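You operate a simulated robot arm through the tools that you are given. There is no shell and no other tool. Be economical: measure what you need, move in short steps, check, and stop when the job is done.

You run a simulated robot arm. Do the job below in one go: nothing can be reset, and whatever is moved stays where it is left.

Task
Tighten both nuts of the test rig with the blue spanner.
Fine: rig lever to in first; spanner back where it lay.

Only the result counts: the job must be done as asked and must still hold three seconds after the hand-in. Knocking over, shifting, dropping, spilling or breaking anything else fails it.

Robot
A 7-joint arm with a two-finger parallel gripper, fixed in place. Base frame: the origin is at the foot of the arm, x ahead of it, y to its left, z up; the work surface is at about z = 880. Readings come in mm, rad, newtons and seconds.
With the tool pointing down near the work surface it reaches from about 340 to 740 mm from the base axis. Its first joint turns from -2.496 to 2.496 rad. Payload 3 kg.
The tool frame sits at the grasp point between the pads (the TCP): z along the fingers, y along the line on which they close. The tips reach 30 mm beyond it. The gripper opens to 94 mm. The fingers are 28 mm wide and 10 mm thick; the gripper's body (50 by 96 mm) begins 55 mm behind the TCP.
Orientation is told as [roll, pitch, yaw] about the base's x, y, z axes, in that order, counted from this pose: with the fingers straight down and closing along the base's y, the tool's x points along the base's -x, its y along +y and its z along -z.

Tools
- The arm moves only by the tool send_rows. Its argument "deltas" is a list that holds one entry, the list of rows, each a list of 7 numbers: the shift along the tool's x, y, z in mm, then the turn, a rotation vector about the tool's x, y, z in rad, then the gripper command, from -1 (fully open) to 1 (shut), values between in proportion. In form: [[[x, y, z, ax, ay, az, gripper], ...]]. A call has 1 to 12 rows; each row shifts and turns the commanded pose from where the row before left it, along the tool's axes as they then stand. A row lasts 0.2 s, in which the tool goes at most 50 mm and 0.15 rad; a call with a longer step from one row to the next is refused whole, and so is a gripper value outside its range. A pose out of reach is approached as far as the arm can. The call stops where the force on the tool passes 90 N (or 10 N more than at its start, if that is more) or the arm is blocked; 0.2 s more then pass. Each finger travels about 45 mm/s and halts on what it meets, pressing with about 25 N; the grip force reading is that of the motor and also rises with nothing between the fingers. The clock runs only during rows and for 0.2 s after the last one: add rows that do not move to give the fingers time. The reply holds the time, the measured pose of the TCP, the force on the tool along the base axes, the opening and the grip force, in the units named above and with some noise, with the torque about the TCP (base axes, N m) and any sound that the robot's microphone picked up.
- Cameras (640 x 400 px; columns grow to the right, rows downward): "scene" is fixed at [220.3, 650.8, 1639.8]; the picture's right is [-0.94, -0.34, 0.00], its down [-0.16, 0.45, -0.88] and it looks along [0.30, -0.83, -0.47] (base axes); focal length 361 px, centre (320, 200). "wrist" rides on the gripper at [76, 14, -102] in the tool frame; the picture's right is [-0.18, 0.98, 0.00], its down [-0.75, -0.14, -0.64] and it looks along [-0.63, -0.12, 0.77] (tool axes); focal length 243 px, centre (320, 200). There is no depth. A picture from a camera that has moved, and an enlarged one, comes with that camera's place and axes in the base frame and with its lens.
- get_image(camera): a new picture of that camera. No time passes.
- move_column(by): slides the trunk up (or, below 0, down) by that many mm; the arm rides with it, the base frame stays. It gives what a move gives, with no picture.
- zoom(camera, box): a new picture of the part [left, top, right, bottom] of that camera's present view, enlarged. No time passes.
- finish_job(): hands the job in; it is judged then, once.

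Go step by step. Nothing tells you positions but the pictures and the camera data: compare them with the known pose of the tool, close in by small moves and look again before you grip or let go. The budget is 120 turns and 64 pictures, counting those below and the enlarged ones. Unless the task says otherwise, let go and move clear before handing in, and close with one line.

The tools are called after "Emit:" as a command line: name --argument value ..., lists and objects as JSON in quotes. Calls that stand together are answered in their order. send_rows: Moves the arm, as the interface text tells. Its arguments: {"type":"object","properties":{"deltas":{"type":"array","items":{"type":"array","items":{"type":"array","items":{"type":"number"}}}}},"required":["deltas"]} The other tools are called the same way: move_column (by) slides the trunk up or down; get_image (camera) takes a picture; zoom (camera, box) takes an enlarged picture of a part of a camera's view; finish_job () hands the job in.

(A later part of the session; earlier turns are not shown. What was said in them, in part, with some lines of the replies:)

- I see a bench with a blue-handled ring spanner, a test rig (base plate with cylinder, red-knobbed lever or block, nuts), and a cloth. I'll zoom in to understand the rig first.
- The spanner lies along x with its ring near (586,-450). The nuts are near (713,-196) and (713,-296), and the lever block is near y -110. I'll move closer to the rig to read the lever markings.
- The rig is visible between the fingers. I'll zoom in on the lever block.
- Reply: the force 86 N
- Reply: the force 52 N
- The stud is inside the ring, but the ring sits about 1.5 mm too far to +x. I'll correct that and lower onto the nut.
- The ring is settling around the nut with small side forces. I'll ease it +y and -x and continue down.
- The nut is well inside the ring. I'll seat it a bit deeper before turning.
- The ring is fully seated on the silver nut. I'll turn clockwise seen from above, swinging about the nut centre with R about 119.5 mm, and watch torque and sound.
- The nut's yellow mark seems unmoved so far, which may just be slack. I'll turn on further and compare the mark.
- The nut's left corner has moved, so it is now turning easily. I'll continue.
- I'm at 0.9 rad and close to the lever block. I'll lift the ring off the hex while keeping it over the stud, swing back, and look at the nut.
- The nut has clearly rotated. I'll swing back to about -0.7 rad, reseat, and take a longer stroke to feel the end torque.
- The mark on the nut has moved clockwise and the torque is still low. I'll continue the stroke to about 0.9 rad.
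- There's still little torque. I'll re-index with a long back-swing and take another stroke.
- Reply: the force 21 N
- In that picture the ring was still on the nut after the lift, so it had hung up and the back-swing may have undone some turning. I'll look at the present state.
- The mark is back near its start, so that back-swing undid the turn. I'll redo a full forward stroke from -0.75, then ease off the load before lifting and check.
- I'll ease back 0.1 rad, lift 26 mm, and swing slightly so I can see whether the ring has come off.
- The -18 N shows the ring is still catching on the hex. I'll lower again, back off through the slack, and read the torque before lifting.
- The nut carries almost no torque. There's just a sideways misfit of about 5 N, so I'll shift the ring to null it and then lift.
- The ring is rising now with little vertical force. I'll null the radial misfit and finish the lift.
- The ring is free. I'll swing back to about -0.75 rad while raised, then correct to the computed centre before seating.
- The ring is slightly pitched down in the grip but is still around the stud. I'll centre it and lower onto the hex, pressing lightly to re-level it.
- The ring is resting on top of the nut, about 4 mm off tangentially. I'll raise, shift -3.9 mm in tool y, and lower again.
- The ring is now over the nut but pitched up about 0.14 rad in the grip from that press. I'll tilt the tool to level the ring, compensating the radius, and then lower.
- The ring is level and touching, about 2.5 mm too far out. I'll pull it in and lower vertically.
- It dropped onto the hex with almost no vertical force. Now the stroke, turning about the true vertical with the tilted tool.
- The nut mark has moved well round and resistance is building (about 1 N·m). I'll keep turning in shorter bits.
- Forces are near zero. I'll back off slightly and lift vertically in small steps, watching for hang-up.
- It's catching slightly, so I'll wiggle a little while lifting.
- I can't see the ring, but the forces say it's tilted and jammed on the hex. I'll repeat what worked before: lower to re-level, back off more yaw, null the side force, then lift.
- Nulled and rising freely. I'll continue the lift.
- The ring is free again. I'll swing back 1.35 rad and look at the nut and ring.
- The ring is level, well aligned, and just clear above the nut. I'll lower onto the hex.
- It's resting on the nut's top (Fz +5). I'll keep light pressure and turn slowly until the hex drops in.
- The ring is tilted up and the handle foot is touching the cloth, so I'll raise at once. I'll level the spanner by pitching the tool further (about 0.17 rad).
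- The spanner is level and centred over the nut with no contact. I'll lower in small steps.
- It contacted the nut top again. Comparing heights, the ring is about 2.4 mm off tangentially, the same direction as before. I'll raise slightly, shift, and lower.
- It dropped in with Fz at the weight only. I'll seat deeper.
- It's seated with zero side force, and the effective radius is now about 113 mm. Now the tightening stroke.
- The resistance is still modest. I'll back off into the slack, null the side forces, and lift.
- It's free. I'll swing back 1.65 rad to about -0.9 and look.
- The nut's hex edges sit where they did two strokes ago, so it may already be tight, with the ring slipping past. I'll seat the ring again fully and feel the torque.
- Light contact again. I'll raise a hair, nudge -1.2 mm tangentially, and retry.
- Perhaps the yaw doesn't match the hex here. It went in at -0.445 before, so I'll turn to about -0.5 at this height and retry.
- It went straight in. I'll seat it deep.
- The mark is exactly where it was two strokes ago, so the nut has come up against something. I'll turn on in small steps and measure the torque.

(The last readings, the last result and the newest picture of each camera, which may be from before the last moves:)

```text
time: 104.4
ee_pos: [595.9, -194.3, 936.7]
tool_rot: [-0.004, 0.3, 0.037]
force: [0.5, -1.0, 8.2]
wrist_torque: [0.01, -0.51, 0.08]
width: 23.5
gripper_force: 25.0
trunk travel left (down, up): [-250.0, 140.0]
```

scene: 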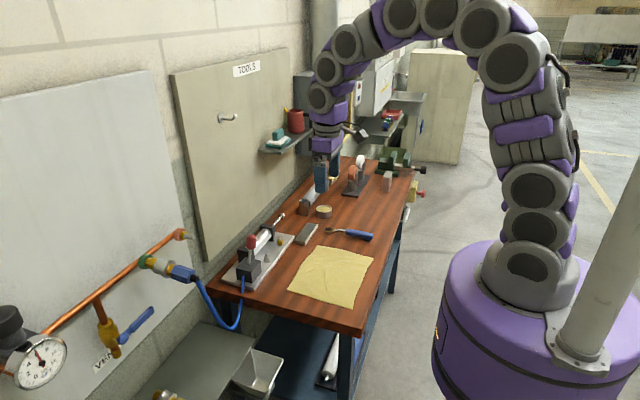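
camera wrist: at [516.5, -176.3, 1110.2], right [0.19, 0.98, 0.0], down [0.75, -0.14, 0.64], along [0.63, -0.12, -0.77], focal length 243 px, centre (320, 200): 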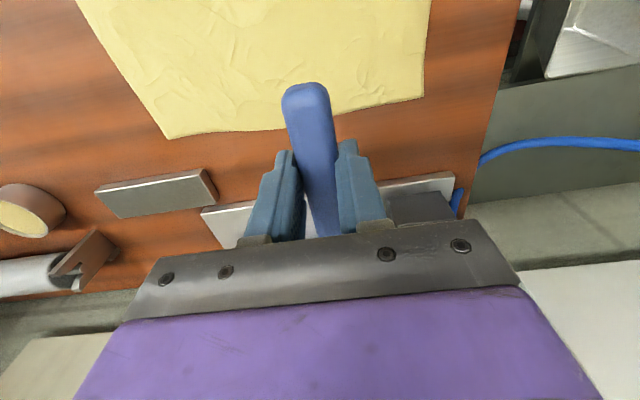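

Emit:
zoom --camera "scene" --box '[256, 241, 288, 261]'

```text
16.00 times, centred on (272, 251) of scene
camera zoom: at [220.3, 650.8, 1639.8], right [-0.94, -0.34, 0.0], down [-0.16, 0.45, -0.88], along [0.3, -0.83, -0.47], focal length 5774 px, centre (1088, -616)
```

zoom: 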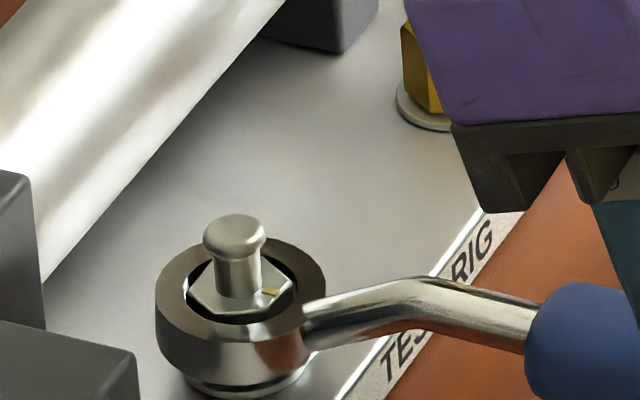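

Emit:
send_rows --deltas '[[[-0.2, 5.7, 0.4, -0.0148, 0, 0.0478, 1], [0, 0, 0, 0, 0, 0, 1]]]'

Emit:
send_rows --deltas '[[[-0.2, 5.7, -0.1, -0.0148, 0, 0.0478, 1], [0, 0, 0, 0, 0, 0, 1]]]'

Emit:
send_rows --deltas '[[[-0.2, 5.7, -0.1, -0.0148, 0, 0.0478, 1], [0, 0, 0, 0, 0, 0, 1]]]'

Emit:
send_rows --deltas '[[[-0.2, 5.7, -0.1, -0.0148, 0, 0.0478, 1], [0, 0, 0, 0, 0, 0, 1]]]'

```text
time: 105.0
ee_pos: [596.2, -189.0, 936.7]
tool_rot: [-0.002, 0.299, -0.015]
force: [0.2, -0.3, 4.1]
wrist_torque: [-0.02, -0.04, -0.01]
width: 23.4
gripper_force: 24.8
trunk travel left (down, up): [-250.0, 140.0]
```

```text
time: 105.6
ee_pos: [595.9, -182.9, 936.2]
tool_rot: [-0.001, 0.299, -0.065]
force: [0.2, 0.1, 2.4]
wrist_torque: [0.04, 0.09, -0.04]
width: 23.5
gripper_force: 24.8
trunk travel left (down, up): [-250.0, 140.0]
```

```text
time: 106.2
ee_pos: [597.1, -175.5, 936.3]
tool_rot: [-0.002, 0.3, -0.112]
force: [-3.7, -0.4, 3.6]
wrist_torque: [0.0, 0.23, -0.21]
width: 23.6
gripper_force: 25.0
trunk travel left (down, up): [-250.0, 140.0]
```

```text
time: 106.8
ee_pos: [597.9, -171.0, 936.1]
tool_rot: [-0.001, 0.298, -0.164]
force: [-3.1, 1.4, 0.7]
wrist_torque: [0.08, 0.47, -0.07]
width: 23.4
gripper_force: 24.9
trunk travel left (down, up): [-250.0, 140.0]
```

Emit:
send_rows --deltas '[[[-0.5, 11.3, -0.2, -0.0295, 0, 0.0955, 1], [0, 0, 0, 0, 0, 0, 1]]]'

Emit:
send_rows --deltas '[[[-0.5, 11.3, -0.2, -0.0295, 0, 0.0955, 1], [0, 0, 0, 0, 0, 0, 1]]]'

Emit:
send_rows --deltas '[[[-0.5, 11.3, -0.2, -0.0295, 0, 0.0955, 1], [0, 0, 0, 0, 0, 0, 1]]]'

Emit:
zoom --camera "scene" --box '[256, 241, 288, 261]'

```text
time: 107.4
ee_pos: [600.0, -160.5, 937.0]
tool_rot: [-0.003, 0.298, -0.261]
force: [0.9, 3.1, -1.5]
wrist_torque: [0.12, 0.22, 0.27]
width: 23.4
gripper_force: 25.2
trunk travel left (down, up): [-250.0, 140.0]
```

```text
time: 108.0
ee_pos: [602.6, -148.1, 936.3]
tool_rot: [-0.001, 0.297, -0.365]
force: [1.4, 3.3, -1.4]
wrist_torque: [0.09, -0.02, 0.37]
width: 23.5
gripper_force: 25.2
trunk travel left (down, up): [-250.0, 140.0]
```

```text
time: 108.6
ee_pos: [606.5, -139.5, 936.8]
tool_rot: [-0.005, 0.298, -0.465]
force: [1.0, 5.9, -2.7]
wrist_torque: [0.19, 0.13, 0.63]
width: 23.4
gripper_force: 24.4
trunk travel left (down, up): [-250.0, 140.0]
```

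```text
16.00 times, centred on (272, 251) of scene
camera zoom: at [220.3, 650.8, 1639.8], right [-0.94, -0.34, 0.0], down [-0.16, 0.45, -0.88], along [0.3, -0.83, -0.47], focal length 5774 px, centre (1088, -616)
```

zoom: 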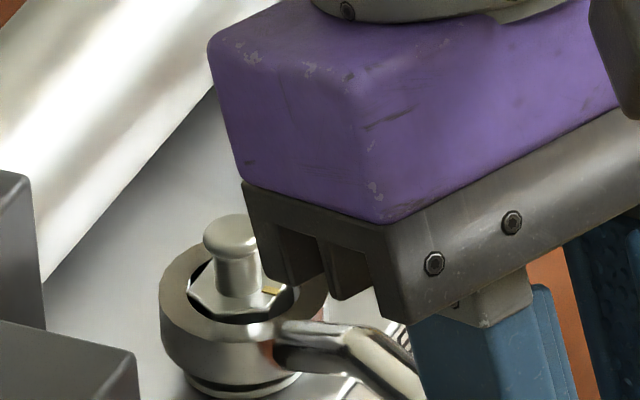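

The nut mark is still fixed, so the nut is at its stop. I'll push into the next engagement (about 0.95 rad) in small steps to see how much torque it takes.

Emit:
send_rows --deltas '[[[-0.5, 11.3, -0.2, -0.0295, 0, 0.0955, 1], [-0.5, 11.3, -0.2, -0.0295, 0, 0.0955, 1], [-0.5, 11.3, -0.2, -0.0295, 0, 0.0955, 1], [0, 0, 0, 0, 0, 0, 1]]]'

Emit:
send_rows --deltas '[[[-0.5, 11.3, -0.2, -0.0295, 0, 0.0955, 1], [0, 0, 0, 0, 0, 0, 1]]]'

Emit:
send_rows --deltas '[[[-0.5, 11.3, -0.2, -0.0295, 0, 0.0955, 1], [0, 0, 0, 0, 0, 0, 1]]]'

Emit:
send_rows --deltas '[[[-0.2, 5.7, -0.1, -0.0148, 0, 0.0478, 1], [0, 0, 0, 0, 0, 0, 1]]]'

```text
time: 109.6
ee_pos: [626.7, -111.6, 936.6]
tool_rot: [-0.003, 0.297, -0.765]
force: [2.0, 6.0, -5.7]
wrist_torque: [0.53, 0.37, 0.82]
width: 23.9
gripper_force: 24.9
trunk travel left (down, up): [-250.0, 140.0]
```

```text
time: 110.2
ee_pos: [635.0, -102.6, 937.2]
tool_rot: [-0.005, 0.298, -0.863]
force: [-6.4, 9.2, -2.6]
wrist_torque: [0.61, 0.58, 0.58]
width: 23.8
gripper_force: 24.5
trunk travel left (down, up): [-250.0, 140.0]
```

```text
time: 110.8
ee_pos: [643.7, -97.0, 937.9]
tool_rot: [-0.002, 0.295, -0.963]
force: [-7.5, 8.6, 0.4]
wrist_torque: [0.48, 0.43, 0.59]
width: 23.9
gripper_force: 25.6
trunk travel left (down, up): [-250.0, 140.0]
```

```text
time: 111.4
ee_pos: [649.6, -91.7, 938.3]
tool_rot: [0.0, 0.295, -1.013]
force: [-3.6, 6.9, 4.6]
wrist_torque: [0.1, -0.01, 0.53]
width: 23.6
gripper_force: 25.7
trunk travel left (down, up): [-250.0, 140.0]
```

Same pattern: about 0.7–1 N·m and then the ring rides up, with the nut at its stop, so silver is tight. I'll back off and lift to go to the yellow nut.

Emit:
send_rows --deltas '[[[0, -11.3, 0, 0.0295, 0, -0.0955, 1], [0, -11.3, 0, 0.0295, 0, -0.0955, 1], [-0.5, -5.6, 0, 0.0148, 0, -0.0478, 1], [0, 0, 0, 0, 0, 0, 1]]]'

```text
time: 112.4
ee_pos: [625.6, -111.6, 936.2]
tool_rot: [-0.001, 0.298, -0.763]
force: [8.6, 0.7, 5.8]
wrist_torque: [-0.4, -0.72, 0.74]
width: 23.9
gripper_force: 24.6
trunk travel left (down, up): [-250.0, 140.0]
```

Emit:
send_rows --deltas '[[[-0.8, 1.8, -0.2, 0, 0, 0, 1], [0, 0, 0, 0, 0, 0, 1]]]'

Emit:
send_rows --deltas '[[[1.5, 0, -4.8, 0, 0, 0, 1], [0, 0, 0, 0, 0, 0, 1]]]'

```text
time: 113.0
ee_pos: [627.4, -109.3, 935.5]
tool_rot: [-0.002, 0.298, -0.764]
force: [-0.8, 2.3, 1.8]
wrist_torque: [-0.03, -0.12, 0.23]
width: 23.7
gripper_force: 25.1
trunk travel left (down, up): [-250.0, 140.0]
```

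```text
time: 113.6
ee_pos: [628.4, -109.9, 941.6]
tool_rot: [-0.002, 0.297, -0.763]
force: [1.6, 3.4, -2.9]
wrist_torque: [0.28, 0.14, 0.29]
width: 23.5
gripper_force: 25.1
trunk travel left (down, up): [-250.0, 140.0]
```

Emit:
send_rows --deltas '[[[1, 1, -4.8, 0, 0, 0, 1], [1.5, 0, -4.8, 0, 0, 0, 1], [1.5, 0, -4.8, 0, 0, 0, 1], [0, 0, 0, 0, 0, 0, 1]]]'

```text
time: 114.6
ee_pos: [629.5, -111.6, 957.1]
tool_rot: [-0.001, 0.299, -0.761]
force: [-0.4, 0.3, -1.9]
wrist_torque: [-0.02, -0.01, 0.0]
width: 23.7
gripper_force: 25.0
trunk travel left (down, up): [-250.0, 140.0]
```

It's off the silver nut. I'll raise 40 mm and swing to the -0.42 rad orientation, which should match the yellow hex, and then shift over.

Emit:
send_rows --deltas '[[[5.9, 0, -19.1, 0, 0, 0, 1], [5.9, 0, -19.1, 0, 0, 0, 1], [-1.2, -16.6, -0.4, 0.0435, 0, -0.141, 1], [-1.2, -16.6, -0.4, 0.0435, 0, -0.141, 1], [-1.2, -16.6, -0.4, 0.0435, 0, -0.141, 1], [-1.2, -16.6, -0.4, 0.0435, 0, -0.141, 1], [-1.2, -16.6, -0.4, 0.0435, 0, -0.141, 1], [-1.2, -16.6, -0.4, 0.0435, 0, -0.141, 1], [-1.2, -16.6, -0.4, 0.0435, 0, -0.141, 1], [-1.2, -16.6, -0.4, 0.0435, 0, -0.141, 1], [0, 0, 0, 0, 0, 0, 1]]]'

```text
time: 117.0
ee_pos: [611.8, -236.2, 995.0]
tool_rot: [0.001, 0.301, 0.42]
force: [0.8, 0.3, -2.1]
wrist_torque: [-0.01, -0.02, 0.02]
width: 23.3
gripper_force: 25.1
trunk travel left (down, up): [-250.0, 140.0]
```

Emit:
send_rows --deltas '[[[14.5, -29.3, 4.5, 0, 0, 0, 1], [14.5, -29.3, 4.5, 0, 0, 0, 1], [14.4, -29.3, 4.4, 0, 0, 0, 1], [-3, 0, 9.5, 0, 0, 0, 1], [-3, 0, 9.5, 0, 0, 0, 1], [0, 0, 0, 0, 0, 0, 1], [0, 0, 0, 0, 0, 0, 1]]]'

Emit:
zoom --camera "scene" --box '[264, 223, 304, 248]'

```text
time: 118.6
ee_pos: [602.2, -335.8, 974.5]
tool_rot: [-0.002, 0.301, 0.417]
force: [-0.4, 0.5, -1.5]
wrist_torque: [-0.04, 0.03, 0.03]
width: 23.3
gripper_force: 25.0
trunk travel left (down, up): [-250.0, 140.0]
```

```text
16.00 times, centred on (284, 236) of scene
camera zoom: at [220.3, 650.8, 1639.8], right [-0.94, -0.34, 0.0], down [-0.16, 0.45, -0.88], along [0.3, -0.83, -0.47], focal length 5774 px, centre (896, -368)
```

zoom: 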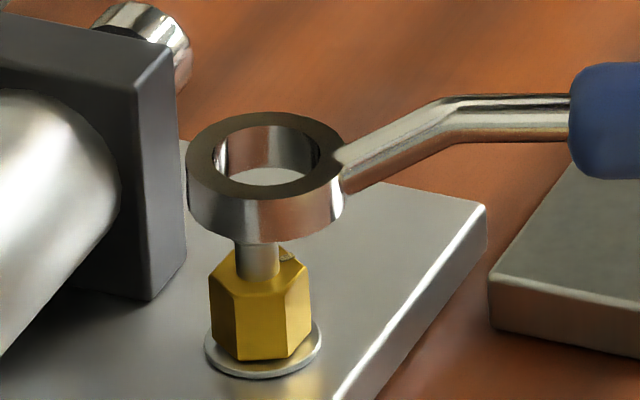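

The ring needs about +3 mm in x. I'll correct it and lower with the stud entering the ring, watching the force.

Emit:
send_rows --deltas '[[[-3.3, 0, -1, 0, 0, 0, 1], [-1.8, 0, 5.7, 0, 0, 0, 1], [-1.8, 0, 5.7, 0, 0, 0, 1], [-1.5, 0, 4.8, 0, 0, 0, 1], [0, 0, 0, 0, 0, 0, 1]]]'

Emit:
send_rows --deltas '[[[-0.9, 0, 2.9, 0, 0, 0, 1], [-0.6, 0, 1.9, 0, 0, 0, 1], [0, 0, 0, 0, 0, 0, 1]]]'

```text
time: 119.8
ee_pos: [605.1, -331.7, 957.8]
tool_rot: [-0.001, 0.3, 0.418]
force: [-0.1, 0.4, -0.3]
wrist_torque: [0.01, 0.0, 0.0]
width: 23.5
gripper_force: 24.8
trunk travel left (down, up): [-250.0, 140.0]
```

```text
time: 120.6
ee_pos: [606.1, -333.4, 954.1]
tool_rot: [-0.003, 0.301, 0.418]
force: [-0.6, 0.0, -1.3]
wrist_torque: [-0.02, -0.02, 0.0]
width: 23.4
gripper_force: 25.1
trunk travel left (down, up): [-250.0, 140.0]
```

Emit:
send_rows --deltas '[[[-0.6, 0, 1.9, 0, 0, 0, 1], [0, 0, 0, 0, 0, 0, 1]]]'

Emit:
send_rows --deltas '[[[-0.6, 0, 1.9, 0, 0, 0, 1], [0, 0, 0, 0, 0, 0, 1]]]'

```text
time: 121.2
ee_pos: [606.8, -331.1, 954.6]
tool_rot: [-0.002, 0.299, 0.417]
force: [1.2, 0.1, 2.8]
wrist_torque: [0.23, -0.47, 0.0]
width: 23.3
gripper_force: 24.9
trunk travel left (down, up): [-250.0, 140.0]
```

```text
time: 121.8
ee_pos: [605.9, -332.0, 951.0]
tool_rot: [-0.001, 0.298, 0.416]
force: [-1.9, 0.4, 6.5]
wrist_torque: [0.33, -0.66, 0.14]
width: 23.5
gripper_force: 25.0
trunk travel left (down, up): [-250.0, 140.0]
```

It touched the nut top. By the spacing of the nuts the ring should be about 3 mm further to -y, so I'll raise, shift, and lower.

Emit:
send_rows --deltas '[[[1.2, 0, -3.9, 0, 0, 0, 1], [0.9, -2.5, 0.3, 0, 0, 0, 1], [-0.9, 0, 2.9, 0, 0, 0, 1], [0, 0, 0, 0, 0, 0, 1]]]'

Emit:
send_rows --deltas '[[[-0.6, 0, 1.9, 0, 0, 0, 1], [0, 0, 0, 0, 0, 0, 1]]]'

```text
time: 122.8
ee_pos: [606.6, -335.3, 952.3]
tool_rot: [-0.002, 0.3, 0.417]
force: [0.2, -0.5, -1.1]
wrist_torque: [-0.01, 0.0, 0.01]
width: 23.2
gripper_force: 25.6
trunk travel left (down, up): [-250.0, 140.0]
```

```text
time: 123.4
ee_pos: [607.2, -335.6, 950.5]
tool_rot: [-0.001, 0.299, 0.418]
force: [-1.4, -1.2, -0.4]
wrist_torque: [0.05, -0.14, -0.03]
width: 23.6
gripper_force: 25.1
trunk travel left (down, up): [-250.0, 140.0]
```

Emit:
send_rows --deltas '[[[-0.6, 0, 1.9, 0, 0, 0, 1], [0, 0, 0, 0, 0, 0, 1]]]'

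Emit:
send_rows --deltas '[[[-0.6, 0, 1.9, 0, 0, 0, 1], [0, 0, 0, 0, 0, 0, 1]]]'

```text
time: 124.0
ee_pos: [606.1, -335.8, 947.9]
tool_rot: [0.0, 0.299, 0.418]
force: [-0.8, -2.8, -3.6]
wrist_torque: [-0.15, 0.19, -0.26]
width: 23.2
gripper_force: 24.6
trunk travel left (down, up): [-250.0, 140.0]
```

```text
time: 124.6
ee_pos: [606.0, -336.0, 945.7]
tool_rot: [-0.002, 0.301, 0.418]
force: [-0.8, -3.8, -0.2]
wrist_torque: [-0.14, -0.02, -0.37]
width: 23.5
gripper_force: 24.8
trunk travel left (down, up): [-250.0, 140.0]
```

It dropped over the yellow hex. I'll null the side force and seat.

Emit:
send_rows --deltas '[[[-0.5, -1, 2.9, 0, 0, 0, 1], [-0.9, 0, 2.9, 0, 0, 0, 1], [0, 0, 0, 0, 0, 0, 1]]]'

Emit:
send_rows --deltas '[[[-0.9, 0, 2.9, 0, 0, 0, 1], [0, 0, 0, 0, 0, 0, 1]]]'

```text
time: 125.4
ee_pos: [606.1, -334.8, 941.5]
tool_rot: [0.0, 0.299, 0.417]
force: [-4.3, -4.8, -1.7]
wrist_torque: [-0.21, 0.28, -0.25]
width: 23.5
gripper_force: 24.8
trunk travel left (down, up): [-250.0, 140.0]
```

```text
time: 126.0
ee_pos: [606.2, -335.3, 937.8]
tool_rot: [-0.001, 0.301, 0.418]
force: [-3.6, -4.9, -2.4]
wrist_torque: [-0.16, 0.11, -0.26]
width: 23.2
gripper_force: 25.2
trunk travel left (down, up): [-250.0, 140.0]
```

Emit:
send_rows --deltas '[[[1.4, -0.8, 0.4, 0, 0, 0, 1], [0, 0, 0, 0, 0, 0, 1]]]'

Emit:
send_rows --deltas '[[[-0.5, 11.3, -0.2, -0.0295, 0, 0.0955, 1], [-0.5, 11.3, -0.2, -0.0295, 0, 0.0955, 1], [0, 0, 0, 0, 0, 0, 1]]]'

Emit:
send_rows --deltas '[[[-0.5, 11.3, -0.2, -0.0295, 0, 0.0955, 1], [-0.5, 11.3, -0.2, -0.0295, 0, 0.0955, 1], [0, 0, 0, 0, 0, 0, 1]]]'

Emit:
zoom --camera "scene" --box '[264, 223, 304, 248]'

```text
time: 126.6
ee_pos: [605.2, -336.4, 937.4]
tool_rot: [-0.001, 0.297, 0.419]
force: [1.6, -0.3, -1.5]
wrist_torque: [-0.02, -0.01, -0.09]
width: 23.6
gripper_force: 24.9
trunk travel left (down, up): [-250.0, 140.0]
```

```text
time: 127.4
ee_pos: [598.6, -314.8, 937.6]
tool_rot: [-0.004, 0.298, 0.219]
force: [7.1, -0.3, 1.4]
wrist_torque: [0.11, -0.49, -0.1]
width: 23.6
gripper_force: 25.0
trunk travel left (down, up): [-250.0, 140.0]
```

```text
time: 128.2
ee_pos: [596.2, -291.2, 937.2]
tool_rot: [-0.001, 0.299, 0.017]
force: [6.3, 1.2, 1.3]
wrist_torque: [0.08, -0.46, 0.09]
width: 23.4
gripper_force: 25.2
trunk travel left (down, up): [-250.0, 140.0]
```

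```text
16.00 times, centred on (284, 236) of scene
camera zoom: at [220.3, 650.8, 1639.8], right [-0.94, -0.34, 0.0], down [-0.16, 0.45, -0.88], along [0.3, -0.83, -0.47], focal length 5774 px, centre (896, -368)
```

zoom: 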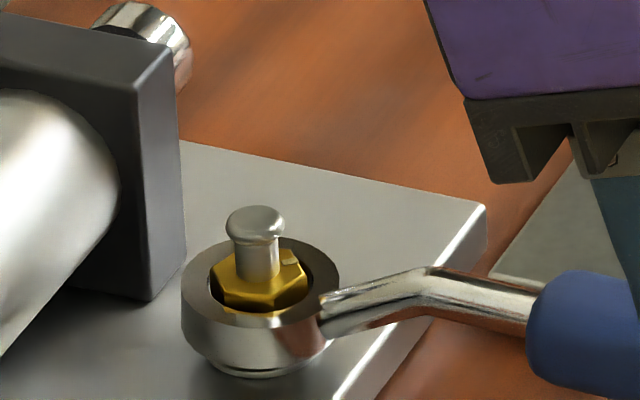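

The ring is fully on the yellow nut. I'll relieve the radial push and continue the stroke, watching torque.

Emit:
send_rows --deltas '[[[-2.2, 11.3, -0.7, -0.0295, 0, 0.0955, 1], [-0.5, 11.3, -0.2, -0.0295, 0, 0.0955, 1], [0, 0, 0, 0, 0, 0, 1]]]'

Emit:
send_rows --deltas '[[[-0.5, 11.3, -0.2, -0.0295, 0, 0.0955, 1], [-0.5, 11.3, -0.2, -0.0295, 0, 0.0955, 1], [0, 0, 0, 0, 0, 0, 1]]]'

Emit:
send_rows --deltas '[[[-0.5, 11.3, -0.2, -0.0295, 0, 0.0955, 1], [-0.5, 11.3, -0.2, -0.0295, 0, 0.0955, 1], [0, 0, 0, 0, 0, 0, 1]]]'

Emit:
send_rows --deltas '[[[-0.5, 11.3, -0.2, -0.0295, 0, 0.0955, 1], [-0.5, 11.3, -0.2, -0.0295, 0, 0.0955, 1], [0, 0, 0, 0, 0, 0, 1]]]'

```text
time: 129.0
ee_pos: [597.9, -268.3, 936.4]
tool_rot: [-0.001, 0.304, -0.184]
force: [-8.9, 1.5, -1.3]
wrist_torque: [0.1, 0.5, 0.0]
width: 23.3
gripper_force: 25.6
trunk travel left (down, up): [-250.0, 140.0]
```

```text
time: 129.8
ee_pos: [604.8, -247.4, 937.4]
tool_rot: [-0.001, 0.298, -0.383]
force: [-14.3, 6.3, -3.3]
wrist_torque: [0.36, 0.88, 0.1]
width: 23.5
gripper_force: 24.9
trunk travel left (down, up): [-250.0, 140.0]
```

```text
time: 130.6
ee_pos: [616.7, -226.0, 939.6]
tool_rot: [-0.002, 0.296, -0.582]
force: [-15.6, 8.4, 1.3]
wrist_torque: [0.25, 0.52, -0.26]
width: 23.4
gripper_force: 24.3
trunk travel left (down, up): [-250.0, 140.0]
```

```text
time: 131.4
ee_pos: [630.7, -208.2, 937.8]
tool_rot: [-0.001, 0.296, -0.782]
force: [-6.1, 4.4, 7.8]
wrist_torque: [-0.36, -0.36, 0.02]
width: 23.3
gripper_force: 25.1
trunk travel left (down, up): [-250.0, 140.0]
```

Emit:
send_rows --deltas '[[[1.2, 11.3, 0.4, -0.0295, 0, 0.0955, 1], [-0.5, 11.3, -0.2, -0.0295, 0, 0.0955, 1], [0, 0, 0, 0, 0, 0, 1]]]'

Emit:
send_rows --deltas '[[[0, -11.3, 0, 0.0295, 0, -0.0955, 1], [0, -11.3, 0, 0.0295, 0, -0.0955, 1], [0, 0, 0, 0, 0, 0, 1]]]'

```text
time: 132.2
ee_pos: [646.6, -195.7, 935.4]
tool_rot: [0.001, 0.297, -0.981]
force: [6.5, 0.2, 5.8]
wrist_torque: [-0.42, -0.49, 0.7]
width: 23.7
gripper_force: 25.2
trunk travel left (down, up): [-250.0, 140.0]
```

```text
time: 133.0
ee_pos: [629.0, -209.9, 934.4]
tool_rot: [-0.002, 0.299, -0.779]
force: [11.6, -1.7, -2.6]
wrist_torque: [0.22, -0.02, 0.82]
width: 23.7
gripper_force: 24.8
trunk travel left (down, up): [-250.0, 140.0]
```

Emit:
send_rows --deltas '[[[-1.6, 2, -0.5, 0, 0, 0, 1], [0, 0, 0, 0, 0, 0, 1]]]'

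Emit:
send_rows --deltas '[[[1.5, 0, -4.8, 0, 0, 0, 1], [0, 0, 0, 0, 0, 0, 1]]]'

```text
time: 133.6
ee_pos: [629.8, -207.6, 936.5]
tool_rot: [0.0, 0.299, -0.781]
force: [-0.9, 1.7, -4.1]
wrist_torque: [0.52, 0.56, 0.14]
width: 23.5
gripper_force: 25.1
trunk travel left (down, up): [-250.0, 140.0]
```

```text
time: 134.2
ee_pos: [631.0, -208.6, 942.1]
tool_rot: [-0.001, 0.297, -0.78]
force: [0.3, 2.8, -6.0]
wrist_torque: [0.48, 0.42, 0.24]
width: 23.7
gripper_force: 25.0
trunk travel left (down, up): [-250.0, 140.0]
```

Emit:
send_rows --deltas '[[[0.5, 1.2, -1.5, 0, 0, 0, 1], [0, 0, 0, 0, 0, 0, 1]]]'

Emit:
send_rows --deltas '[[[1.2, 0, -3.9, 0, 0, 0, 1], [0, 0, 0, 0, 0, 0, 1]]]'

```text
time: 134.8
ee_pos: [631.3, -209.7, 944.5]
tool_rot: [0.0, 0.299, -0.781]
force: [0.7, -0.5, -6.7]
wrist_torque: [0.43, 0.45, 0.02]
width: 23.1
gripper_force: 25.4
trunk travel left (down, up): [-250.0, 140.0]
```

```text
time: 135.4
ee_pos: [631.9, -209.2, 948.5]
tool_rot: [0.0, 0.297, -0.782]
force: [3.6, -4.6, -9.6]
wrist_torque: [0.35, 0.41, 0.02]
width: 23.7
gripper_force: 25.1
trunk travel left (down, up): [-250.0, 140.0]
```

It's hanging up again. I'll lower, back off another 0.1 rad, and null before lifting.

Emit:
send_rows --deltas '[[[-2.4, 0, 7.6, 0, 0, 0, 1], [-0.9, -10.5, 2.5, 0.0295, 0, -0.0955, 1], [0, 0, 0, 0, 0, 0, 1]]]'

```text
time: 136.2
ee_pos: [623.9, -216.0, 939.0]
tool_rot: [-0.001, 0.299, -0.681]
force: [-1.9, -2.9, 6.0]
wrist_torque: [-0.63, -0.49, -0.43]
width: 23.6
gripper_force: 25.3
trunk travel left (down, up): [-250.0, 140.0]
```

Emit:
send_rows --deltas '[[[0.3, -1, -1, 0, 0, 0, 1], [0, 0, 0, 0, 0, 0, 1]]]'

Emit:
send_rows --deltas '[[[1.5, 0, -4.8, 0, 0, 0, 1], [0, 0, 0, 0, 0, 0, 1]]]'

```text
time: 136.8
ee_pos: [624.5, -215.4, 938.6]
tool_rot: [-0.001, 0.299, -0.68]
force: [1.1, -2.6, 5.8]
wrist_torque: [-0.51, -0.48, -0.11]
width: 23.5
gripper_force: 24.8
trunk travel left (down, up): [-250.0, 140.0]
```

```text
time: 137.4
ee_pos: [623.3, -216.4, 942.3]
tool_rot: [0.0, 0.302, -0.681]
force: [0.2, 0.1, -1.9]
wrist_torque: [0.0, 0.0, -0.04]
width: 23.5
gripper_force: 24.7
trunk travel left (down, up): [-250.0, 140.0]
```

Free-moving now. I'll continue the lift.

Emit:
send_rows --deltas '[[[1.5, 0, -4.8, 0, 0, 0, 1], [0, 0, 0, 0, 0, 0, 1]]]'

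Emit:
send_rows --deltas '[[[1.5, 0, -4.8, 0, 0, 0, 1], [1.5, 0, -4.8, 0, 0, 0, 1], [0, 0, 0, 0, 0, 0, 1]]]'

```text
time: 138.0
ee_pos: [623.5, -217.4, 947.6]
tool_rot: [0.001, 0.298, -0.681]
force: [-0.4, 0.0, -1.3]
wrist_torque: [-0.01, 0.01, -0.01]
width: 23.4
gripper_force: 24.8
trunk travel left (down, up): [-250.0, 140.0]
```

```text
time: 138.8
ee_pos: [623.1, -215.1, 958.2]
tool_rot: [-0.001, 0.298, -0.681]
force: [0.4, -0.5, -1.6]
wrist_torque: [0.02, 0.02, 0.01]
width: 23.2
gripper_force: 25.2
trunk travel left (down, up): [-250.0, 140.0]
```

Emit:
send_rows --deltas '[[[1.8, 0, -5.7, 0, 0, 0, 1], [-1.2, -16.9, -0.4, 0.0443, 0, -0.1425, 1], [-1.2, -16.9, -0.4, 0.0443, 0, -0.1425, 1], [-1.2, -16.9, -0.4, 0.0443, 0, -0.1425, 1], [-1.2, -16.9, -0.4, 0.0443, 0, -0.1425, 1], [-1.2, -16.9, -0.4, 0.0443, 0, -0.1425, 1], [-1.2, -16.9, -0.4, 0.0443, 0, -0.1425, 1], [-1.2, -16.9, -0.4, 0.0443, 0, -0.1425, 1], [-1.2, -16.9, -0.4, 0.0443, 0, -0.1425, 1], [0, 0, 0, 0, 0, 0, 1]]]'

Emit:
zoom --camera "scene" --box '[264, 223, 304, 248]'

```text
time: 141.0
ee_pos: [614.3, -342.0, 966.6]
tool_rot: [-0.004, 0.301, 0.513]
force: [0.1, -0.2, -1.4]
wrist_torque: [0.03, 0.02, 0.02]
width: 23.2
gripper_force: 25.0
trunk travel left (down, up): [-250.0, 140.0]
```

```text
16.00 times, centred on (284, 236) of scene
camera zoom: at [220.3, 650.8, 1639.8], right [-0.94, -0.34, 0.0], down [-0.16, 0.45, -0.88], along [0.3, -0.83, -0.47], focal length 5774 px, centre (896, -368)
```

zoom: 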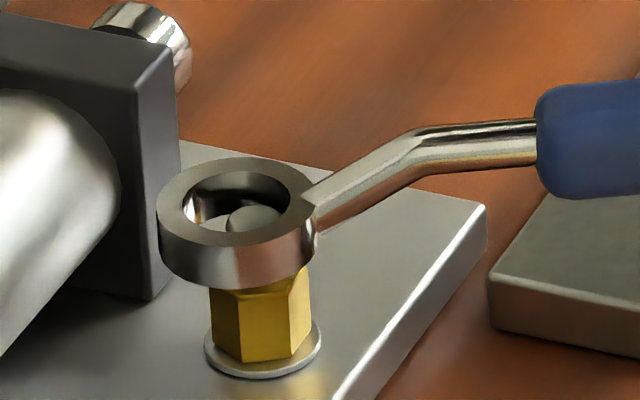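

The ring is clear of the nut, and the yellow nut seems to have turned by about 60°. I'll align to -0.40 rad with a correction of (-3.6,-3.6) and lower.

Emit:
send_rows --deltas '[[[-0.6, 12.5, -0.2, -0.033, 0, 0.108, 1], [4.5, -1.9, 1.4, 0, 0, 0, 1], [-1.2, 0, 3.8, 0, 0, 0, 1], [-1.2, 0, 3.8, 0, 0, 0, 1], [-0.9, 0, 2.9, 0, 0, 0, 1], [0, 0, 0, 0, 0, 0, 1]]]'

Emit:
send_rows --deltas '[[[-0.9, 0, 2.9, 0, 0, 0, 1], [0, 0, 0, 0, 0, 0, 1]]]'

```text
time: 142.4
ee_pos: [603.5, -335.6, 955.4]
tool_rot: [-0.005, 0.3, 0.4]
force: [0.5, -0.1, 5.4]
wrist_torque: [0.32, -0.72, -0.02]
width: 23.6
gripper_force: 25.0
trunk travel left (down, up): [-250.0, 140.0]
```

```text
time: 143.0
ee_pos: [604.0, -335.6, 951.7]
tool_rot: [-0.004, 0.299, 0.399]
force: [-1.1, -1.8, 4.5]
wrist_torque: [0.21, -0.69, -0.18]
width: 23.4
gripper_force: 24.3
trunk travel left (down, up): [-250.0, 140.0]
```

Contact. I'll raise, move 1.4 mm outward as the numbers suggest, and lower.

Emit:
send_rows --deltas '[[[0.9, 0, -2.9, 0, 0, 0, 1], [-1.4, 0, -0.4, 0, 0, 0, 1], [-0.9, 0, 2.9, 0, 0, 0, 1], [-0.3, 0, 1, 0, 0, 0, 1], [0, 0, 0, 0, 0, 0, 1]]]'

```text
time: 144.2
ee_pos: [604.7, -334.2, 950.3]
tool_rot: [-0.004, 0.301, 0.398]
force: [-0.3, -0.3, -2.1]
wrist_torque: [0.0, 0.0, 0.0]
width: 23.6
gripper_force: 25.0
trunk travel left (down, up): [-250.0, 140.0]
```

Dropped in, it seems (Fz is weight only). I'll go deeper.

Emit:
send_rows --deltas '[[[-0.9, 0, 2.9, 0, 0, 0, 1], [-0.9, 0, 2.9, 0, 0, 0, 1], [0, 0, 0, 0, 0, 0, 1]]]'

Emit:
send_rows --deltas '[[[-0.9, 0, 2.9, 0, 0, 0, 1], [-0.9, 0, 2.9, 0, 0, 0, 1], [0, 0, 0, 0, 0, 0, 1]]]'

```text
time: 145.0
ee_pos: [605.2, -335.5, 945.1]
tool_rot: [-0.003, 0.299, 0.399]
force: [3.8, 0.3, -0.6]
wrist_torque: [0.05, -0.17, -0.07]
width: 23.5
gripper_force: 25.2
trunk travel left (down, up): [-250.0, 140.0]
```

```text
time: 145.8
ee_pos: [605.0, -334.1, 938.2]
tool_rot: [-0.004, 0.301, 0.4]
force: [7.3, 2.0, 1.8]
wrist_torque: [0.2, -0.62, -0.09]
width: 23.4
gripper_force: 25.0
trunk travel left (down, up): [-250.0, 140.0]
```

It's seated. I'll relieve the radial push and stroke on.

Emit:
send_rows --deltas '[[[-1.6, 0, -0.5, 0, 0, 0, 1], [-0.5, 11.3, -0.2, -0.0295, 0, 0.0955, 1], [-0.5, 11.3, -0.2, -0.0295, 0, 0.0955, 1], [0, 0, 0, 0, 0, 0, 1]]]'

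Emit:
send_rows --deltas '[[[-0.5, 11.3, -0.2, -0.0295, 0, 0.0955, 1], [0, 0, 0, 0, 0, 0, 1]]]'

Emit:
send_rows --deltas '[[[-0.5, 11.3, -0.2, -0.0295, 0, 0.0955, 1], [0, 0, 0, 0, 0, 0, 1]]]'

Emit:
send_rows --deltas '[[[-0.5, 11.3, -0.2, -0.0295, 0, 0.0955, 1], [0, 0, 0, 0, 0, 0, 1]]]'

Emit:
send_rows --deltas '[[[-0.5, 11.3, -0.2, -0.0295, 0, 0.0955, 1], [0, 0, 0, 0, 0, 0, 1]]]'

Emit:
zoom --camera "scene" --box '[264, 223, 304, 248]'

```text
time: 146.8
ee_pos: [598.5, -313.0, 938.5]
tool_rot: [-0.003, 0.301, 0.197]
force: [-0.6, -2.3, -5.3]
wrist_torque: [-0.23, 0.77, 0.07]
width: 23.7
gripper_force: 24.9
trunk travel left (down, up): [-250.0, 140.0]
```

```text
time: 147.4
ee_pos: [597.5, -300.6, 939.3]
tool_rot: [-0.004, 0.3, 0.096]
force: [-0.9, -2.8, -3.6]
wrist_torque: [-0.13, 0.57, 0.05]
width: 23.5
gripper_force: 24.8
trunk travel left (down, up): [-250.0, 140.0]
```

```text
time: 148.0
ee_pos: [596.9, -290.5, 940.0]
tool_rot: [-0.003, 0.301, -0.001]
force: [-0.6, -1.3, -3.5]
wrist_torque: [-0.01, 0.45, 0.02]
width: 23.5
gripper_force: 25.0
trunk travel left (down, up): [-250.0, 140.0]
```

```text
time: 148.6
ee_pos: [598.6, -279.2, 939.7]
tool_rot: [-0.004, 0.298, -0.1]
force: [-2.1, 0.7, 4.1]
wrist_torque: [0.03, -0.37, 0.02]
width: 23.4
gripper_force: 24.3
trunk travel left (down, up): [-250.0, 140.0]
```

```text
time: 149.2
ee_pos: [600.3, -266.4, 939.3]
tool_rot: [-0.003, 0.298, -0.203]
force: [-1.2, 2.8, 5.5]
wrist_torque: [0.03, -0.42, 0.2]
width: 23.5
gripper_force: 24.5
trunk travel left (down, up): [-250.0, 140.0]
```

```text
16.00 times, centred on (284, 236) of scene
camera zoom: at [220.3, 650.8, 1639.8], right [-0.94, -0.34, 0.0], down [-0.16, 0.45, -0.88], along [0.3, -0.83, -0.47], focal length 5774 px, centre (896, -368)
```

zoom: 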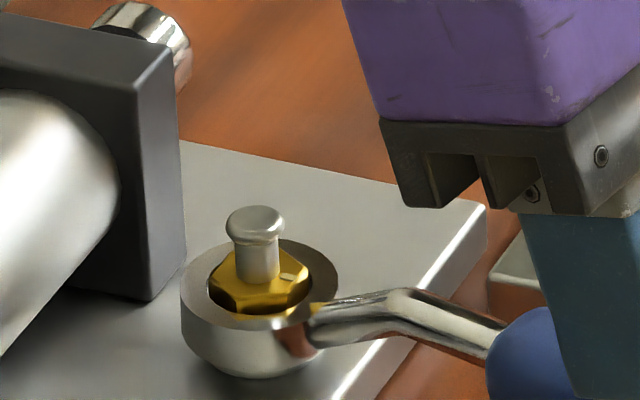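

The yellow nut's mark has come round about 50°. Silver stopped after about 76°, so I'll continue.

Emit:
send_rows --deltas '[[[-0.5, 11.3, -0.2, -0.0295, 0, 0.0955, 1], [-0.5, 11.3, -0.2, -0.0295, 0, 0.0955, 1], [0, 0, 0, 0, 0, 0, 1]]]'

Emit:
send_rows --deltas '[[[-0.5, 11.3, -0.2, -0.0295, 0, 0.0955, 1], [-0.5, 11.3, -0.2, -0.0295, 0, 0.0955, 1], [0, 0, 0, 0, 0, 0, 1]]]'

Emit:
send_rows --deltas '[[[-0.5, 11.3, -0.2, -0.0295, 0, 0.0955, 1], [-0.5, 11.3, -0.2, -0.0295, 0, 0.0955, 1], [0, 0, 0, 0, 0, 0, 1]]]'

Emit:
send_rows --deltas '[[[-0.5, 11.3, -0.2, -0.0295, 0, 0.0955, 1], [-0.5, 11.3, -0.2, -0.0295, 0, 0.0955, 1], [0, 0, 0, 0, 0, 0, 1]]]'

```text
time: 150.0
ee_pos: [606.3, -244.7, 937.7]
tool_rot: [-0.002, 0.298, -0.403]
force: [-5.2, 5.8, -4.3]
wrist_torque: [0.34, 0.48, 0.31]
width: 23.5
gripper_force: 25.2
trunk travel left (down, up): [-250.0, 140.0]
```

```text
time: 150.8
ee_pos: [616.7, -226.6, 938.9]
tool_rot: [-0.004, 0.296, -0.6]
force: [-3.7, 8.2, -1.6]
wrist_torque: [0.33, 0.17, 0.52]
width: 23.4
gripper_force: 25.0
trunk travel left (down, up): [-250.0, 140.0]
```

```text
time: 151.6
ee_pos: [631.6, -207.8, 939.1]
tool_rot: [-0.003, 0.293, -0.802]
force: [-4.8, 11.3, -3.5]
wrist_torque: [0.53, 0.3, 0.56]
width: 23.6
gripper_force: 24.9
trunk travel left (down, up): [-250.0, 140.0]
```

```text
time: 152.4
ee_pos: [648.4, -193.7, 937.7]
tool_rot: [-0.002, 0.295, -1.002]
force: [-3.9, 6.5, 2.6]
wrist_torque: [0.08, 0.08, 0.54]
width: 23.7
gripper_force: 24.8
trunk travel left (down, up): [-250.0, 140.0]
```

Resistance appears at 1.0 rad, the same signature as silver's stop. One more small push, then back off and lift clear to check.

Emit:
send_rows --deltas '[[[-0.2, 5.7, -0.1, -0.0148, 0, 0.0478, 1], [0, 0, 0, 0, 0, 0, 1]]]'

Emit:
send_rows --deltas '[[[0, -11.3, 0, 0.0295, 0, -0.0955, 1], [0, -11.3, 0, 0.0295, 0, -0.0955, 1], [-0.5, -11.3, 0, 0.0295, 0, -0.0955, 1], [0, 0, 0, 0, 0, 0, 1]]]'

```text
time: 153.0
ee_pos: [653.1, -190.7, 938.6]
tool_rot: [-0.001, 0.294, -1.05]
force: [-1.5, 5.8, 1.1]
wrist_torque: [0.24, 0.09, 0.43]
width: 23.6
gripper_force: 24.6
trunk travel left (down, up): [-250.0, 140.0]
```

```text
time: 154.0
ee_pos: [627.6, -212.5, 939.0]
tool_rot: [-0.003, 0.294, -0.749]
force: [10.7, -2.3, -3.7]
wrist_torque: [0.17, -0.02, 0.62]
width: 23.8
gripper_force: 25.3
trunk travel left (down, up): [-250.0, 140.0]
```

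Emit:
send_rows --deltas '[[[-1.8, 1.8, -0.5, 0, 0, 0, 1], [0, 0, 0, 0, 0, 0, 1]]]'

Emit:
send_rows --deltas '[[[1.5, 0, -4.8, 0, 0, 0, 1], [0, 0, 0, 0, 0, 0, 1]]]'

```text
time: 154.6
ee_pos: [628.9, -210.2, 939.1]
tool_rot: [-0.003, 0.297, -0.75]
force: [-1.9, 0.4, 0.6]
wrist_torque: [-0.06, -0.08, -0.02]
width: 23.5
gripper_force: 24.7
trunk travel left (down, up): [-250.0, 140.0]
```

```text
time: 155.2
ee_pos: [630.5, -209.6, 944.3]
tool_rot: [-0.004, 0.299, -0.751]
force: [-4.6, 3.2, -4.4]
wrist_torque: [0.36, 0.5, -0.15]
width: 23.6
gripper_force: 24.9
trunk travel left (down, up): [-250.0, 140.0]
```

Emit:
send_rows --deltas '[[[1.4, 0, 0.4, 0, 0, 0, 1], [1.2, 0, -3.8, 0, 0, 0, 1], [0, 0, 0, 0, 0, 0, 1]]]'

Emit:
send_rows --deltas '[[[1.5, 0, -4.8, 0, 0, 0, 1], [1.5, 0, -4.8, 0, 0, 0, 1], [0, 0, 0, 0, 0, 0, 1]]]'

```text
time: 156.0
ee_pos: [629.2, -211.5, 947.7]
tool_rot: [-0.002, 0.295, -0.749]
force: [-0.9, -0.5, 0.9]
wrist_torque: [-0.1, -0.04, -0.11]
width: 23.4
gripper_force: 25.4
trunk travel left (down, up): [-250.0, 140.0]
```

```text
time: 156.8
ee_pos: [630.3, -210.6, 958.6]
tool_rot: [-0.002, 0.297, -0.752]
force: [-0.1, 0.1, -1.9]
wrist_torque: [-0.04, 0.02, 0.01]
width: 23.4
gripper_force: 25.0
trunk travel left (down, up): [-250.0, 140.0]
```

It's free. I'll raise well clear, swing back, and look at both nuts together.

Emit:
send_rows --deltas '[[[6.3, 0, -20.5, 0, 0, 0, 1], [6.3, 0, -20.5, 0, 0, 0, 1], [6.3, 0, -20.5, 0, 0, 0, 1], [-1.2, -16.9, -0.4, 0.0443, 0, -0.1425, 1], [-1.2, -16.9, -0.4, 0.0443, 0, -0.1425, 1], [-1.2, -16.9, -0.4, 0.0443, 0, -0.1425, 1], [-1.2, -16.9, -0.4, 0.0443, 0, -0.1425, 1], [-1.2, -16.9, -0.4, 0.0443, 0, -0.1425, 1], [12, -25, 4, 0, 0, 0, 1], [12, -25, 4, 0, 0, 0, 1], [0, 0, 0, 0, 0, 0, 1]]]'

Emit:
zoom --camera "scene" --box '[254, 231, 294, 256]'

```text
time: 159.2
ee_pos: [571.9, -338.3, 1021.3]
tool_rot: [-0.005, 0.299, -0.007]
force: [0.1, -0.1, -2.2]
wrist_torque: [-0.01, 0.04, -0.03]
width: 23.6
gripper_force: 25.0
trunk travel left (down, up): [-250.0, 140.0]
```

```text
16.00 times, centred on (274, 244) of scene
camera zoom: at [220.3, 650.8, 1639.8], right [-0.94, -0.34, 0.0], down [-0.16, 0.45, -0.88], along [0.3, -0.83, -0.47], focal length 5774 px, centre (1056, -496)
```

zoom: 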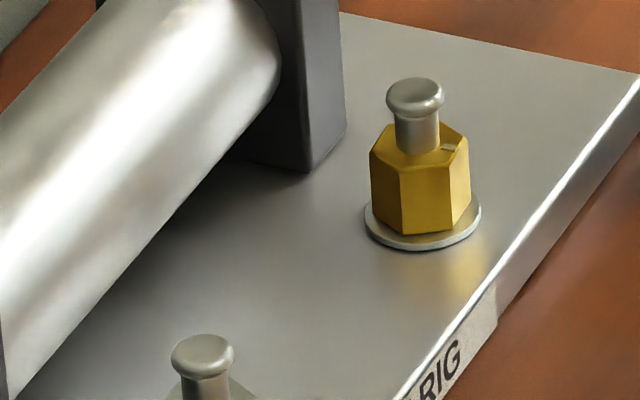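

The yellow mark stands where it was at the end of its first stroke, and that stroke ended by reach rather than torque. So I'll give the yellow nut one more firmly seated stroke, starting at -0.5 rad.

Emit:
send_rows --deltas '[[[0, 0, 0, 0.0369, 0, -0.1194, 1], [0, 0, 0, 0.0369, 0, -0.1194, 1], [0, 0, 0, 0.0369, 0, -0.1194, 1], [0, 0, 0, 0.0369, 0, -0.1194, 1], [-14.4, -11.7, -4.4, 0, 0, 0, 1], [-14.4, -11.7, -4.5, 0, 0, 0, 1], [-6.2, 0, 20, 0, 0, 0, 1], [-6.2, 0, 20, 0, 0, 0, 1], [-5, 0, 16, 0, 0, 0, 1], [0, 0, 0, 0, 0, 0, 1], [0, 0, 0, 0, 0, 0, 1]]]'

```text
time: 161.6
ee_pos: [611.6, -344.2, 963.1]
tool_rot: [-0.004, 0.302, 0.494]
force: [-0.2, 0.2, -1.5]
wrist_torque: [0.02, 0.02, -0.04]
width: 23.4
gripper_force: 25.0
trunk travel left (down, up): [-250.0, 140.0]
```

Emit:
send_rows --deltas '[[[-1, 0.4, 5.7, 0, 0, 0, 1], [-1.8, 0, 5.7, 0, 0, 0, 1], [0, 0, 0, 0, 0, 0, 1]]]'

Emit:
send_rows --deltas '[[[-0.6, 0, 1.9, 0, 0, 0, 1], [0, 0, 0, 0, 0, 0, 1]]]'

```text
time: 162.4
ee_pos: [610.7, -344.7, 952.1]
tool_rot: [-0.005, 0.301, 0.495]
force: [1.4, -0.3, -1.9]
wrist_torque: [0.0, 0.02, -0.03]
width: 23.3
gripper_force: 24.7
trunk travel left (down, up): [-250.0, 140.0]
```

```text
time: 163.0
ee_pos: [612.2, -343.2, 949.8]
tool_rot: [-0.004, 0.301, 0.494]
force: [2.7, 0.4, -2.1]
wrist_torque: [-0.05, -0.01, -0.12]
width: 23.4
gripper_force: 24.7
trunk travel left (down, up): [-250.0, 140.0]
```

It's entering with no vertical force. I'll seat fully to about 935, then start turning.

Emit:
send_rows --deltas '[[[-1.2, 0, 2.9, 0, 0, 0, 1], [-1.1, 0, 2.9, 0, 0, 0, 1], [-1.1, 0, 2.9, 0, 0, 0, 1], [-0.9, 0, 2.9, 0, 0, 0, 1], [-0.9, 0, 2.9, 0, 0, 0, 1], [0, 0, 0, 0, 0, 0, 1]]]'

Emit:
send_rows --deltas '[[[-0.5, 11.3, -0.2, -0.0295, 0, 0.0955, 1], [-0.5, 11.3, -0.2, -0.0295, 0, 0.0955, 1], [0, 0, 0, 0, 0, 0, 1]]]'

Emit:
send_rows --deltas '[[[-0.5, 11.3, -0.2, -0.0295, 0, 0.0955, 1], [0, 0, 0, 0, 0, 0, 1]]]'

```text
time: 164.4
ee_pos: [610.6, -343.8, 933.8]
tool_rot: [-0.005, 0.302, 0.494]
force: [-0.2, -1.6, 7.6]
wrist_torque: [0.39, -0.63, -0.13]
width: 23.4
gripper_force: 24.3
trunk travel left (down, up): [-250.0, 140.0]
```

```text
time: 165.2
ee_pos: [601.2, -323.4, 932.7]
tool_rot: [-0.005, 0.299, 0.294]
force: [11.5, 0.4, 2.6]
wrist_torque: [0.11, -0.59, -0.38]
width: 23.4
gripper_force: 24.8
trunk travel left (down, up): [-250.0, 140.0]
```

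```text
time: 165.8
ee_pos: [599.2, -311.9, 933.0]
tool_rot: [-0.005, 0.301, 0.195]
force: [15.1, -1.7, 2.6]
wrist_torque: [-0.06, -0.42, -0.16]
width: 23.4
gripper_force: 25.2
trunk travel left (down, up): [-250.0, 140.0]
```

It's bottomed on the washer, with a radial misfit of 15 N. I'll correct that and keep turning in steps.

Emit:
send_rows --deltas '[[[-2.4, 0, -0.8, 0, 0, 0, 1], [-0.5, 11.3, -0.2, -0.0295, 0, 0.0955, 1], [0, 0, 0, 0, 0, 0, 1]]]'

Emit:
send_rows --deltas '[[[-0.5, 11.3, -0.2, -0.0295, 0, 0.0955, 1], [0, 0, 0, 0, 0, 0, 1]]]'

Emit:
send_rows --deltas '[[[-0.5, 11.3, -0.2, -0.0295, 0, 0.0955, 1], [0, 0, 0, 0, 0, 0, 1]]]'

Emit:
send_rows --deltas '[[[-0.5, 11.3, -0.2, -0.0295, 0, 0.0955, 1], [0, 0, 0, 0, 0, 0, 1]]]'

Emit:
zoom --camera "scene" --box '[264, 223, 304, 248]'

```text
time: 166.6
ee_pos: [597.9, -300.5, 932.1]
tool_rot: [-0.005, 0.304, 0.091]
force: [-3.0, -2.4, 2.0]
wrist_torque: [-0.09, 0.31, 0.17]
width: 23.5
gripper_force: 24.1
trunk travel left (down, up): [-250.0, 140.0]
```

```text
time: 167.2
ee_pos: [596.7, -289.0, 933.4]
tool_rot: [-0.004, 0.302, -0.007]
force: [-17.8, -1.0, -2.2]
wrist_torque: [-0.08, 0.94, 0.25]
width: 23.8
gripper_force: 25.0
trunk travel left (down, up): [-250.0, 140.0]
```

```text
time: 167.8
ee_pos: [600.0, -277.2, 934.9]
tool_rot: [-0.005, 0.298, -0.106]
force: [-23.7, 3.1, 1.6]
wrist_torque: [0.06, 0.67, -0.04]
width: 24.0
gripper_force: 25.0
trunk travel left (down, up): [-250.0, 140.0]
```

```text
time: 168.4
ee_pos: [600.7, -266.6, 935.4]
tool_rot: [-0.004, 0.299, -0.205]
force: [-18.6, 3.9, -1.8]
wrist_torque: [0.16, 0.85, -0.01]
width: 23.5
gripper_force: 25.2
trunk travel left (down, up): [-250.0, 140.0]
```

```text
16.00 times, centred on (284, 236) of scene
camera zoom: at [220.3, 650.8, 1639.8], right [-0.94, -0.34, 0.0], down [-0.16, 0.45, -0.88], along [0.3, -0.83, -0.47], focal length 5774 px, centre (896, -368)
```

zoom: 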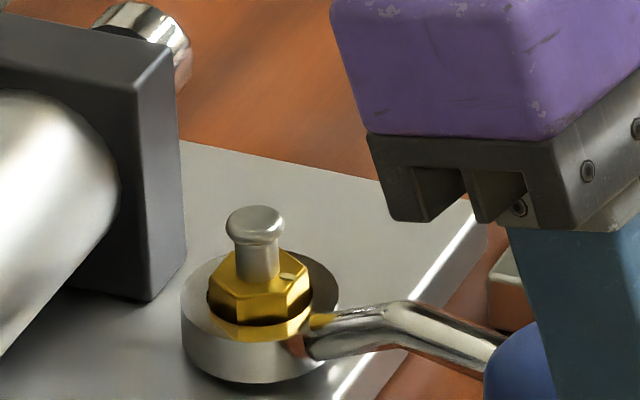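

Even deeply seated with 20 N of load, the mark doesn't move, so the yellow nut is tight as well. I'll pull in 4 mm to unload, then lift off.

Emit:
send_rows --deltas '[[[3.6, -1, 1.1, 0, 0, 0, 1], [0, 0, 0, 0, 0, 0, 1]]]'

Emit:
send_rows --deltas '[[[1.5, 0, -4.8, 0, 0, 0, 1], [0, 0, 0, 0, 0, 0, 1]]]'

```text
time: 169.0
ee_pos: [600.9, -266.8, 935.2]
tool_rot: [-0.005, 0.293, -0.204]
force: [8.1, 2.4, 0.0]
wrist_torque: [0.1, -0.09, 0.32]
width: 23.5
gripper_force: 25.5
trunk travel left (down, up): [-250.0, 140.0]
```

```text
time: 169.6
ee_pos: [600.4, -266.8, 939.3]
tool_rot: [-0.006, 0.298, -0.205]
force: [20.4, -2.0, -5.1]
wrist_torque: [0.03, -0.22, 0.18]
width: 23.5
gripper_force: 25.3
trunk travel left (down, up): [-250.0, 140.0]
```

Emit:
send_rows --deltas '[[[-2.4, 0, -0.8, 0, 0, 0, 1], [0, 0, 0, 0, 0, 0, 1]]]'

Emit:
send_rows --deltas '[[[1.4, 0, -4.8, 0, 0, 0, 1], [0, 0, 0, 0, 0, 0, 1]]]'

Emit:
send_rows --deltas '[[[1.4, 0, -4.8, 0, 0, 0, 1], [0, 0, 0, 0, 0, 0, 1]]]'

```text
time: 170.2
ee_pos: [600.0, -266.7, 939.1]
tool_rot: [-0.005, 0.3, -0.203]
force: [13.3, -0.6, -2.2]
wrist_torque: [0.03, -0.39, 0.28]
width: 23.5
gripper_force: 25.0
trunk travel left (down, up): [-250.0, 140.0]
```

```text
time: 170.8
ee_pos: [600.3, -266.8, 943.5]
tool_rot: [-0.005, 0.299, -0.206]
force: [9.1, 0.8, -5.0]
wrist_torque: [0.13, 0.15, 0.31]
width: 23.4
gripper_force: 24.6
trunk travel left (down, up): [-250.0, 140.0]
```

```text
time: 171.4
ee_pos: [601.7, -267.9, 948.7]
tool_rot: [-0.003, 0.301, -0.204]
force: [7.5, 2.7, -4.6]
wrist_torque: [0.15, 0.08, 0.43]
width: 23.4
gripper_force: 25.7
trunk travel left (down, up): [-250.0, 140.0]
```

Emit:
send_rows --deltas '[[[-2, 1, -0.6, 0, 0, 0, 1], [1.4, 0, -4.8, 0, 0, 0, 1], [0, 0, 0, 0, 0, 0, 1]]]'

Emit:
send_rows --deltas '[[[1.5, 0, -4.8, 0, 0, 0, 1], [1.5, 0, -4.8, 0, 0, 0, 1], [0, 0, 0, 0, 0, 0, 1]]]'

```text
time: 172.2
ee_pos: [601.8, -266.2, 953.1]
tool_rot: [-0.007, 0.303, -0.206]
force: [-12.2, 4.3, -4.5]
wrist_torque: [0.24, 0.9, 0.13]
width: 23.3
gripper_force: 25.6
trunk travel left (down, up): [-250.0, 140.0]
```

```text
time: 173.0
ee_pos: [603.3, -266.7, 963.7]
tool_rot: [-0.004, 0.299, -0.207]
force: [0.9, -0.2, -1.7]
wrist_torque: [0.02, 0.03, -0.02]
width: 23.5
gripper_force: 25.1
trunk travel left (down, up): [-250.0, 140.0]
```

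The ring is free. I'll raise, straighten the yaw, and carry the spanner back above where it lay.

Emit:
send_rows --deltas '[[[9.7, 0, -31.5, 0, 0, 0, 1], [9.7, 0, -31.5, 0, 0, 0, 1], [0, 0, 0, 0.0318, 0, -0.1028, 1], [0, 0, 0, 0.0318, 0, -0.1028, 1], [26.5, -35.2, 8.2, 0, 0, 0, 1], [26.5, -35.2, 8.2, 0, 0, 0, 1], [26.5, -35.2, 8.2, 0, 0, 0, 1], [26.5, -35.2, 8.2, 0, 0, 0, 1], [26.5, -35.2, 8.2, 0, 0, 0, 1], [0, 0, 0, 0, 0, 0, 1], [0, 0, 0, 0, 0, 0, 1]]]'

```text
time: 175.4
ee_pos: [466.4, -444.7, 1028.3]
tool_rot: [-0.004, 0.3, 0.01]
force: [0.4, 0.4, -0.9]
wrist_torque: [-0.01, 0.02, 0.0]
width: 23.6
gripper_force: 25.0
trunk travel left (down, up): [-250.0, 140.0]
```

I'm right over its place. I'll lower to about z 930.

Emit:
send_rows --deltas '[[[-9.6, 0, 31.2, 0, 0, 0, 1], [-9.6, 0, 31.2, 0, 0, 0, 1], [-9, 0.5, 29, 0, 0, 0, 1], [0, 0, 0, 0, 0, 0, 1], [0, 0, 0, 0, 0, 0, 1]]]'

Emit:
zoom --camera "scene" --box '[316, 218, 380, 258]'

```text
time: 176.6
ee_pos: [466.5, -447.8, 935.5]
tool_rot: [-0.005, 0.302, 0.011]
force: [0.5, 0.7, -1.9]
wrist_torque: [0.02, 0.02, -0.02]
width: 23.4
gripper_force: 24.9
trunk travel left (down, up): [-250.0, 140.0]
```

```text
10.00 times, centred on (348, 238) of scene
camera zoom: at [220.3, 650.8, 1639.8], right [-0.94, -0.34, 0.0], down [-0.16, 0.45, -0.88], along [0.3, -0.83, -0.47], focal length 3609 px, centre (40, -180)
```

zoom: 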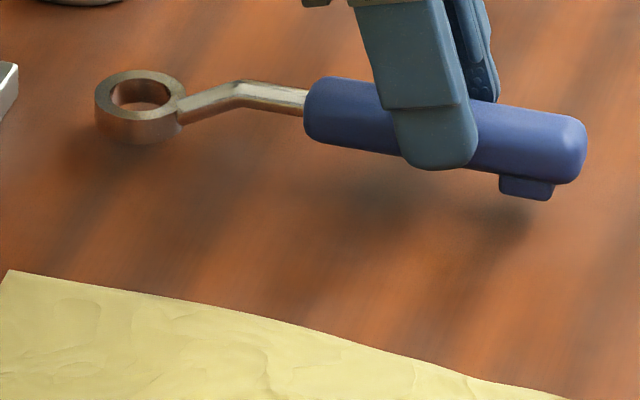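

Compared with the original picture, it's about 3 mm short in x and y and roughly 10–15 mm above the bench. I'll correct and set it down gently.

Emit:
send_rows --deltas '[[[-2.9, 3, -0.9, 0, 0, 0, 1], [-2.4, 0, 7.6, 0, 0, 0, 1], [-0.9, 0, 2.9, 0, 0, 0, 1], [0, 0, 0, 0, 0, 0, 1]]]'

Emit:
send_rows --deltas '[[[-0.6, 0, 1.9, 0, 0, 0, 1], [0, 0, 0, 0, 0, 0, 1]]]'

```text
time: 177.6
ee_pos: [469.2, -443.4, 925.9]
tool_rot: [-0.004, 0.298, 0.009]
force: [0.1, -1.1, 5.0]
wrist_torque: [-0.02, -0.76, -0.1]
width: 23.6
gripper_force: 24.7
trunk travel left (down, up): [-250.0, 140.0]
```

```text
time: 178.2
ee_pos: [469.0, -443.3, 924.2]
tool_rot: [-0.006, 0.297, 0.009]
force: [2.6, -6.1, 17.6]
wrist_torque: [-0.07, 0.26, 0.05]
width: 23.6
gripper_force: 25.2
trunk travel left (down, up): [-250.0, 140.0]
```

Both the ring and the foot are now on the bench. I'll open the gripper gently and retreat along the tool axis.

Emit:
send_rows --deltas '[[[0, 0, 0, 0, 0, 0, -0.3], [0, 0, 0, 0, 0, 0, -0.3], [0, 0, 0, 0, 0, 0, -0.6], [0, 0, 0, 0, 0, 0, -1], [0, 0, 0, 0, 0, 0, -1], [0, 0, -15, 0, 0, 0, -1], [0, 0, -40, 0, 0, 0, -1], [0, 0, -45, 0, 0, 0, -1], [0, 0, -45, 0, 0, 0, -1], [0, 0, 0, 0, 0, 0, -1]]]'

Emit:
zoom --camera "scene" --box '[316, 218, 380, 258]'

```text
time: 180.4
ee_pos: [514.8, -441.4, 1056.9]
tool_rot: [-0.006, 0.3, 0.011]
force: [0.5, 0.0, 0.3]
wrist_torque: [0.01, 0.04, -0.01]
width: 94.1
gripper_force: 0.1
trunk travel left (down, up): [-250.0, 140.0]
```

```text
refused: no pictures are left
5 turns are left
```

The spanner is back on the bench and the gripper is open and clear, with no load on it. I have no pictures left to check with, so I'm handing in now.

Emit:
finish_job

```text
The job is handed in.
```

I set the rig lever to "in" first, turned both nuts clockwise with the blue spanner until they moved no further, and laid the spanner back at its place. The lever has no markings, so I took "in" from the rod retracting. The ring slipped on the nuts at about 1 N·m at most, so I can't rule out that they would take more torque. I had no pictures left to check exactly where the spanner ended up, and its foot touched the cloth once along the way.
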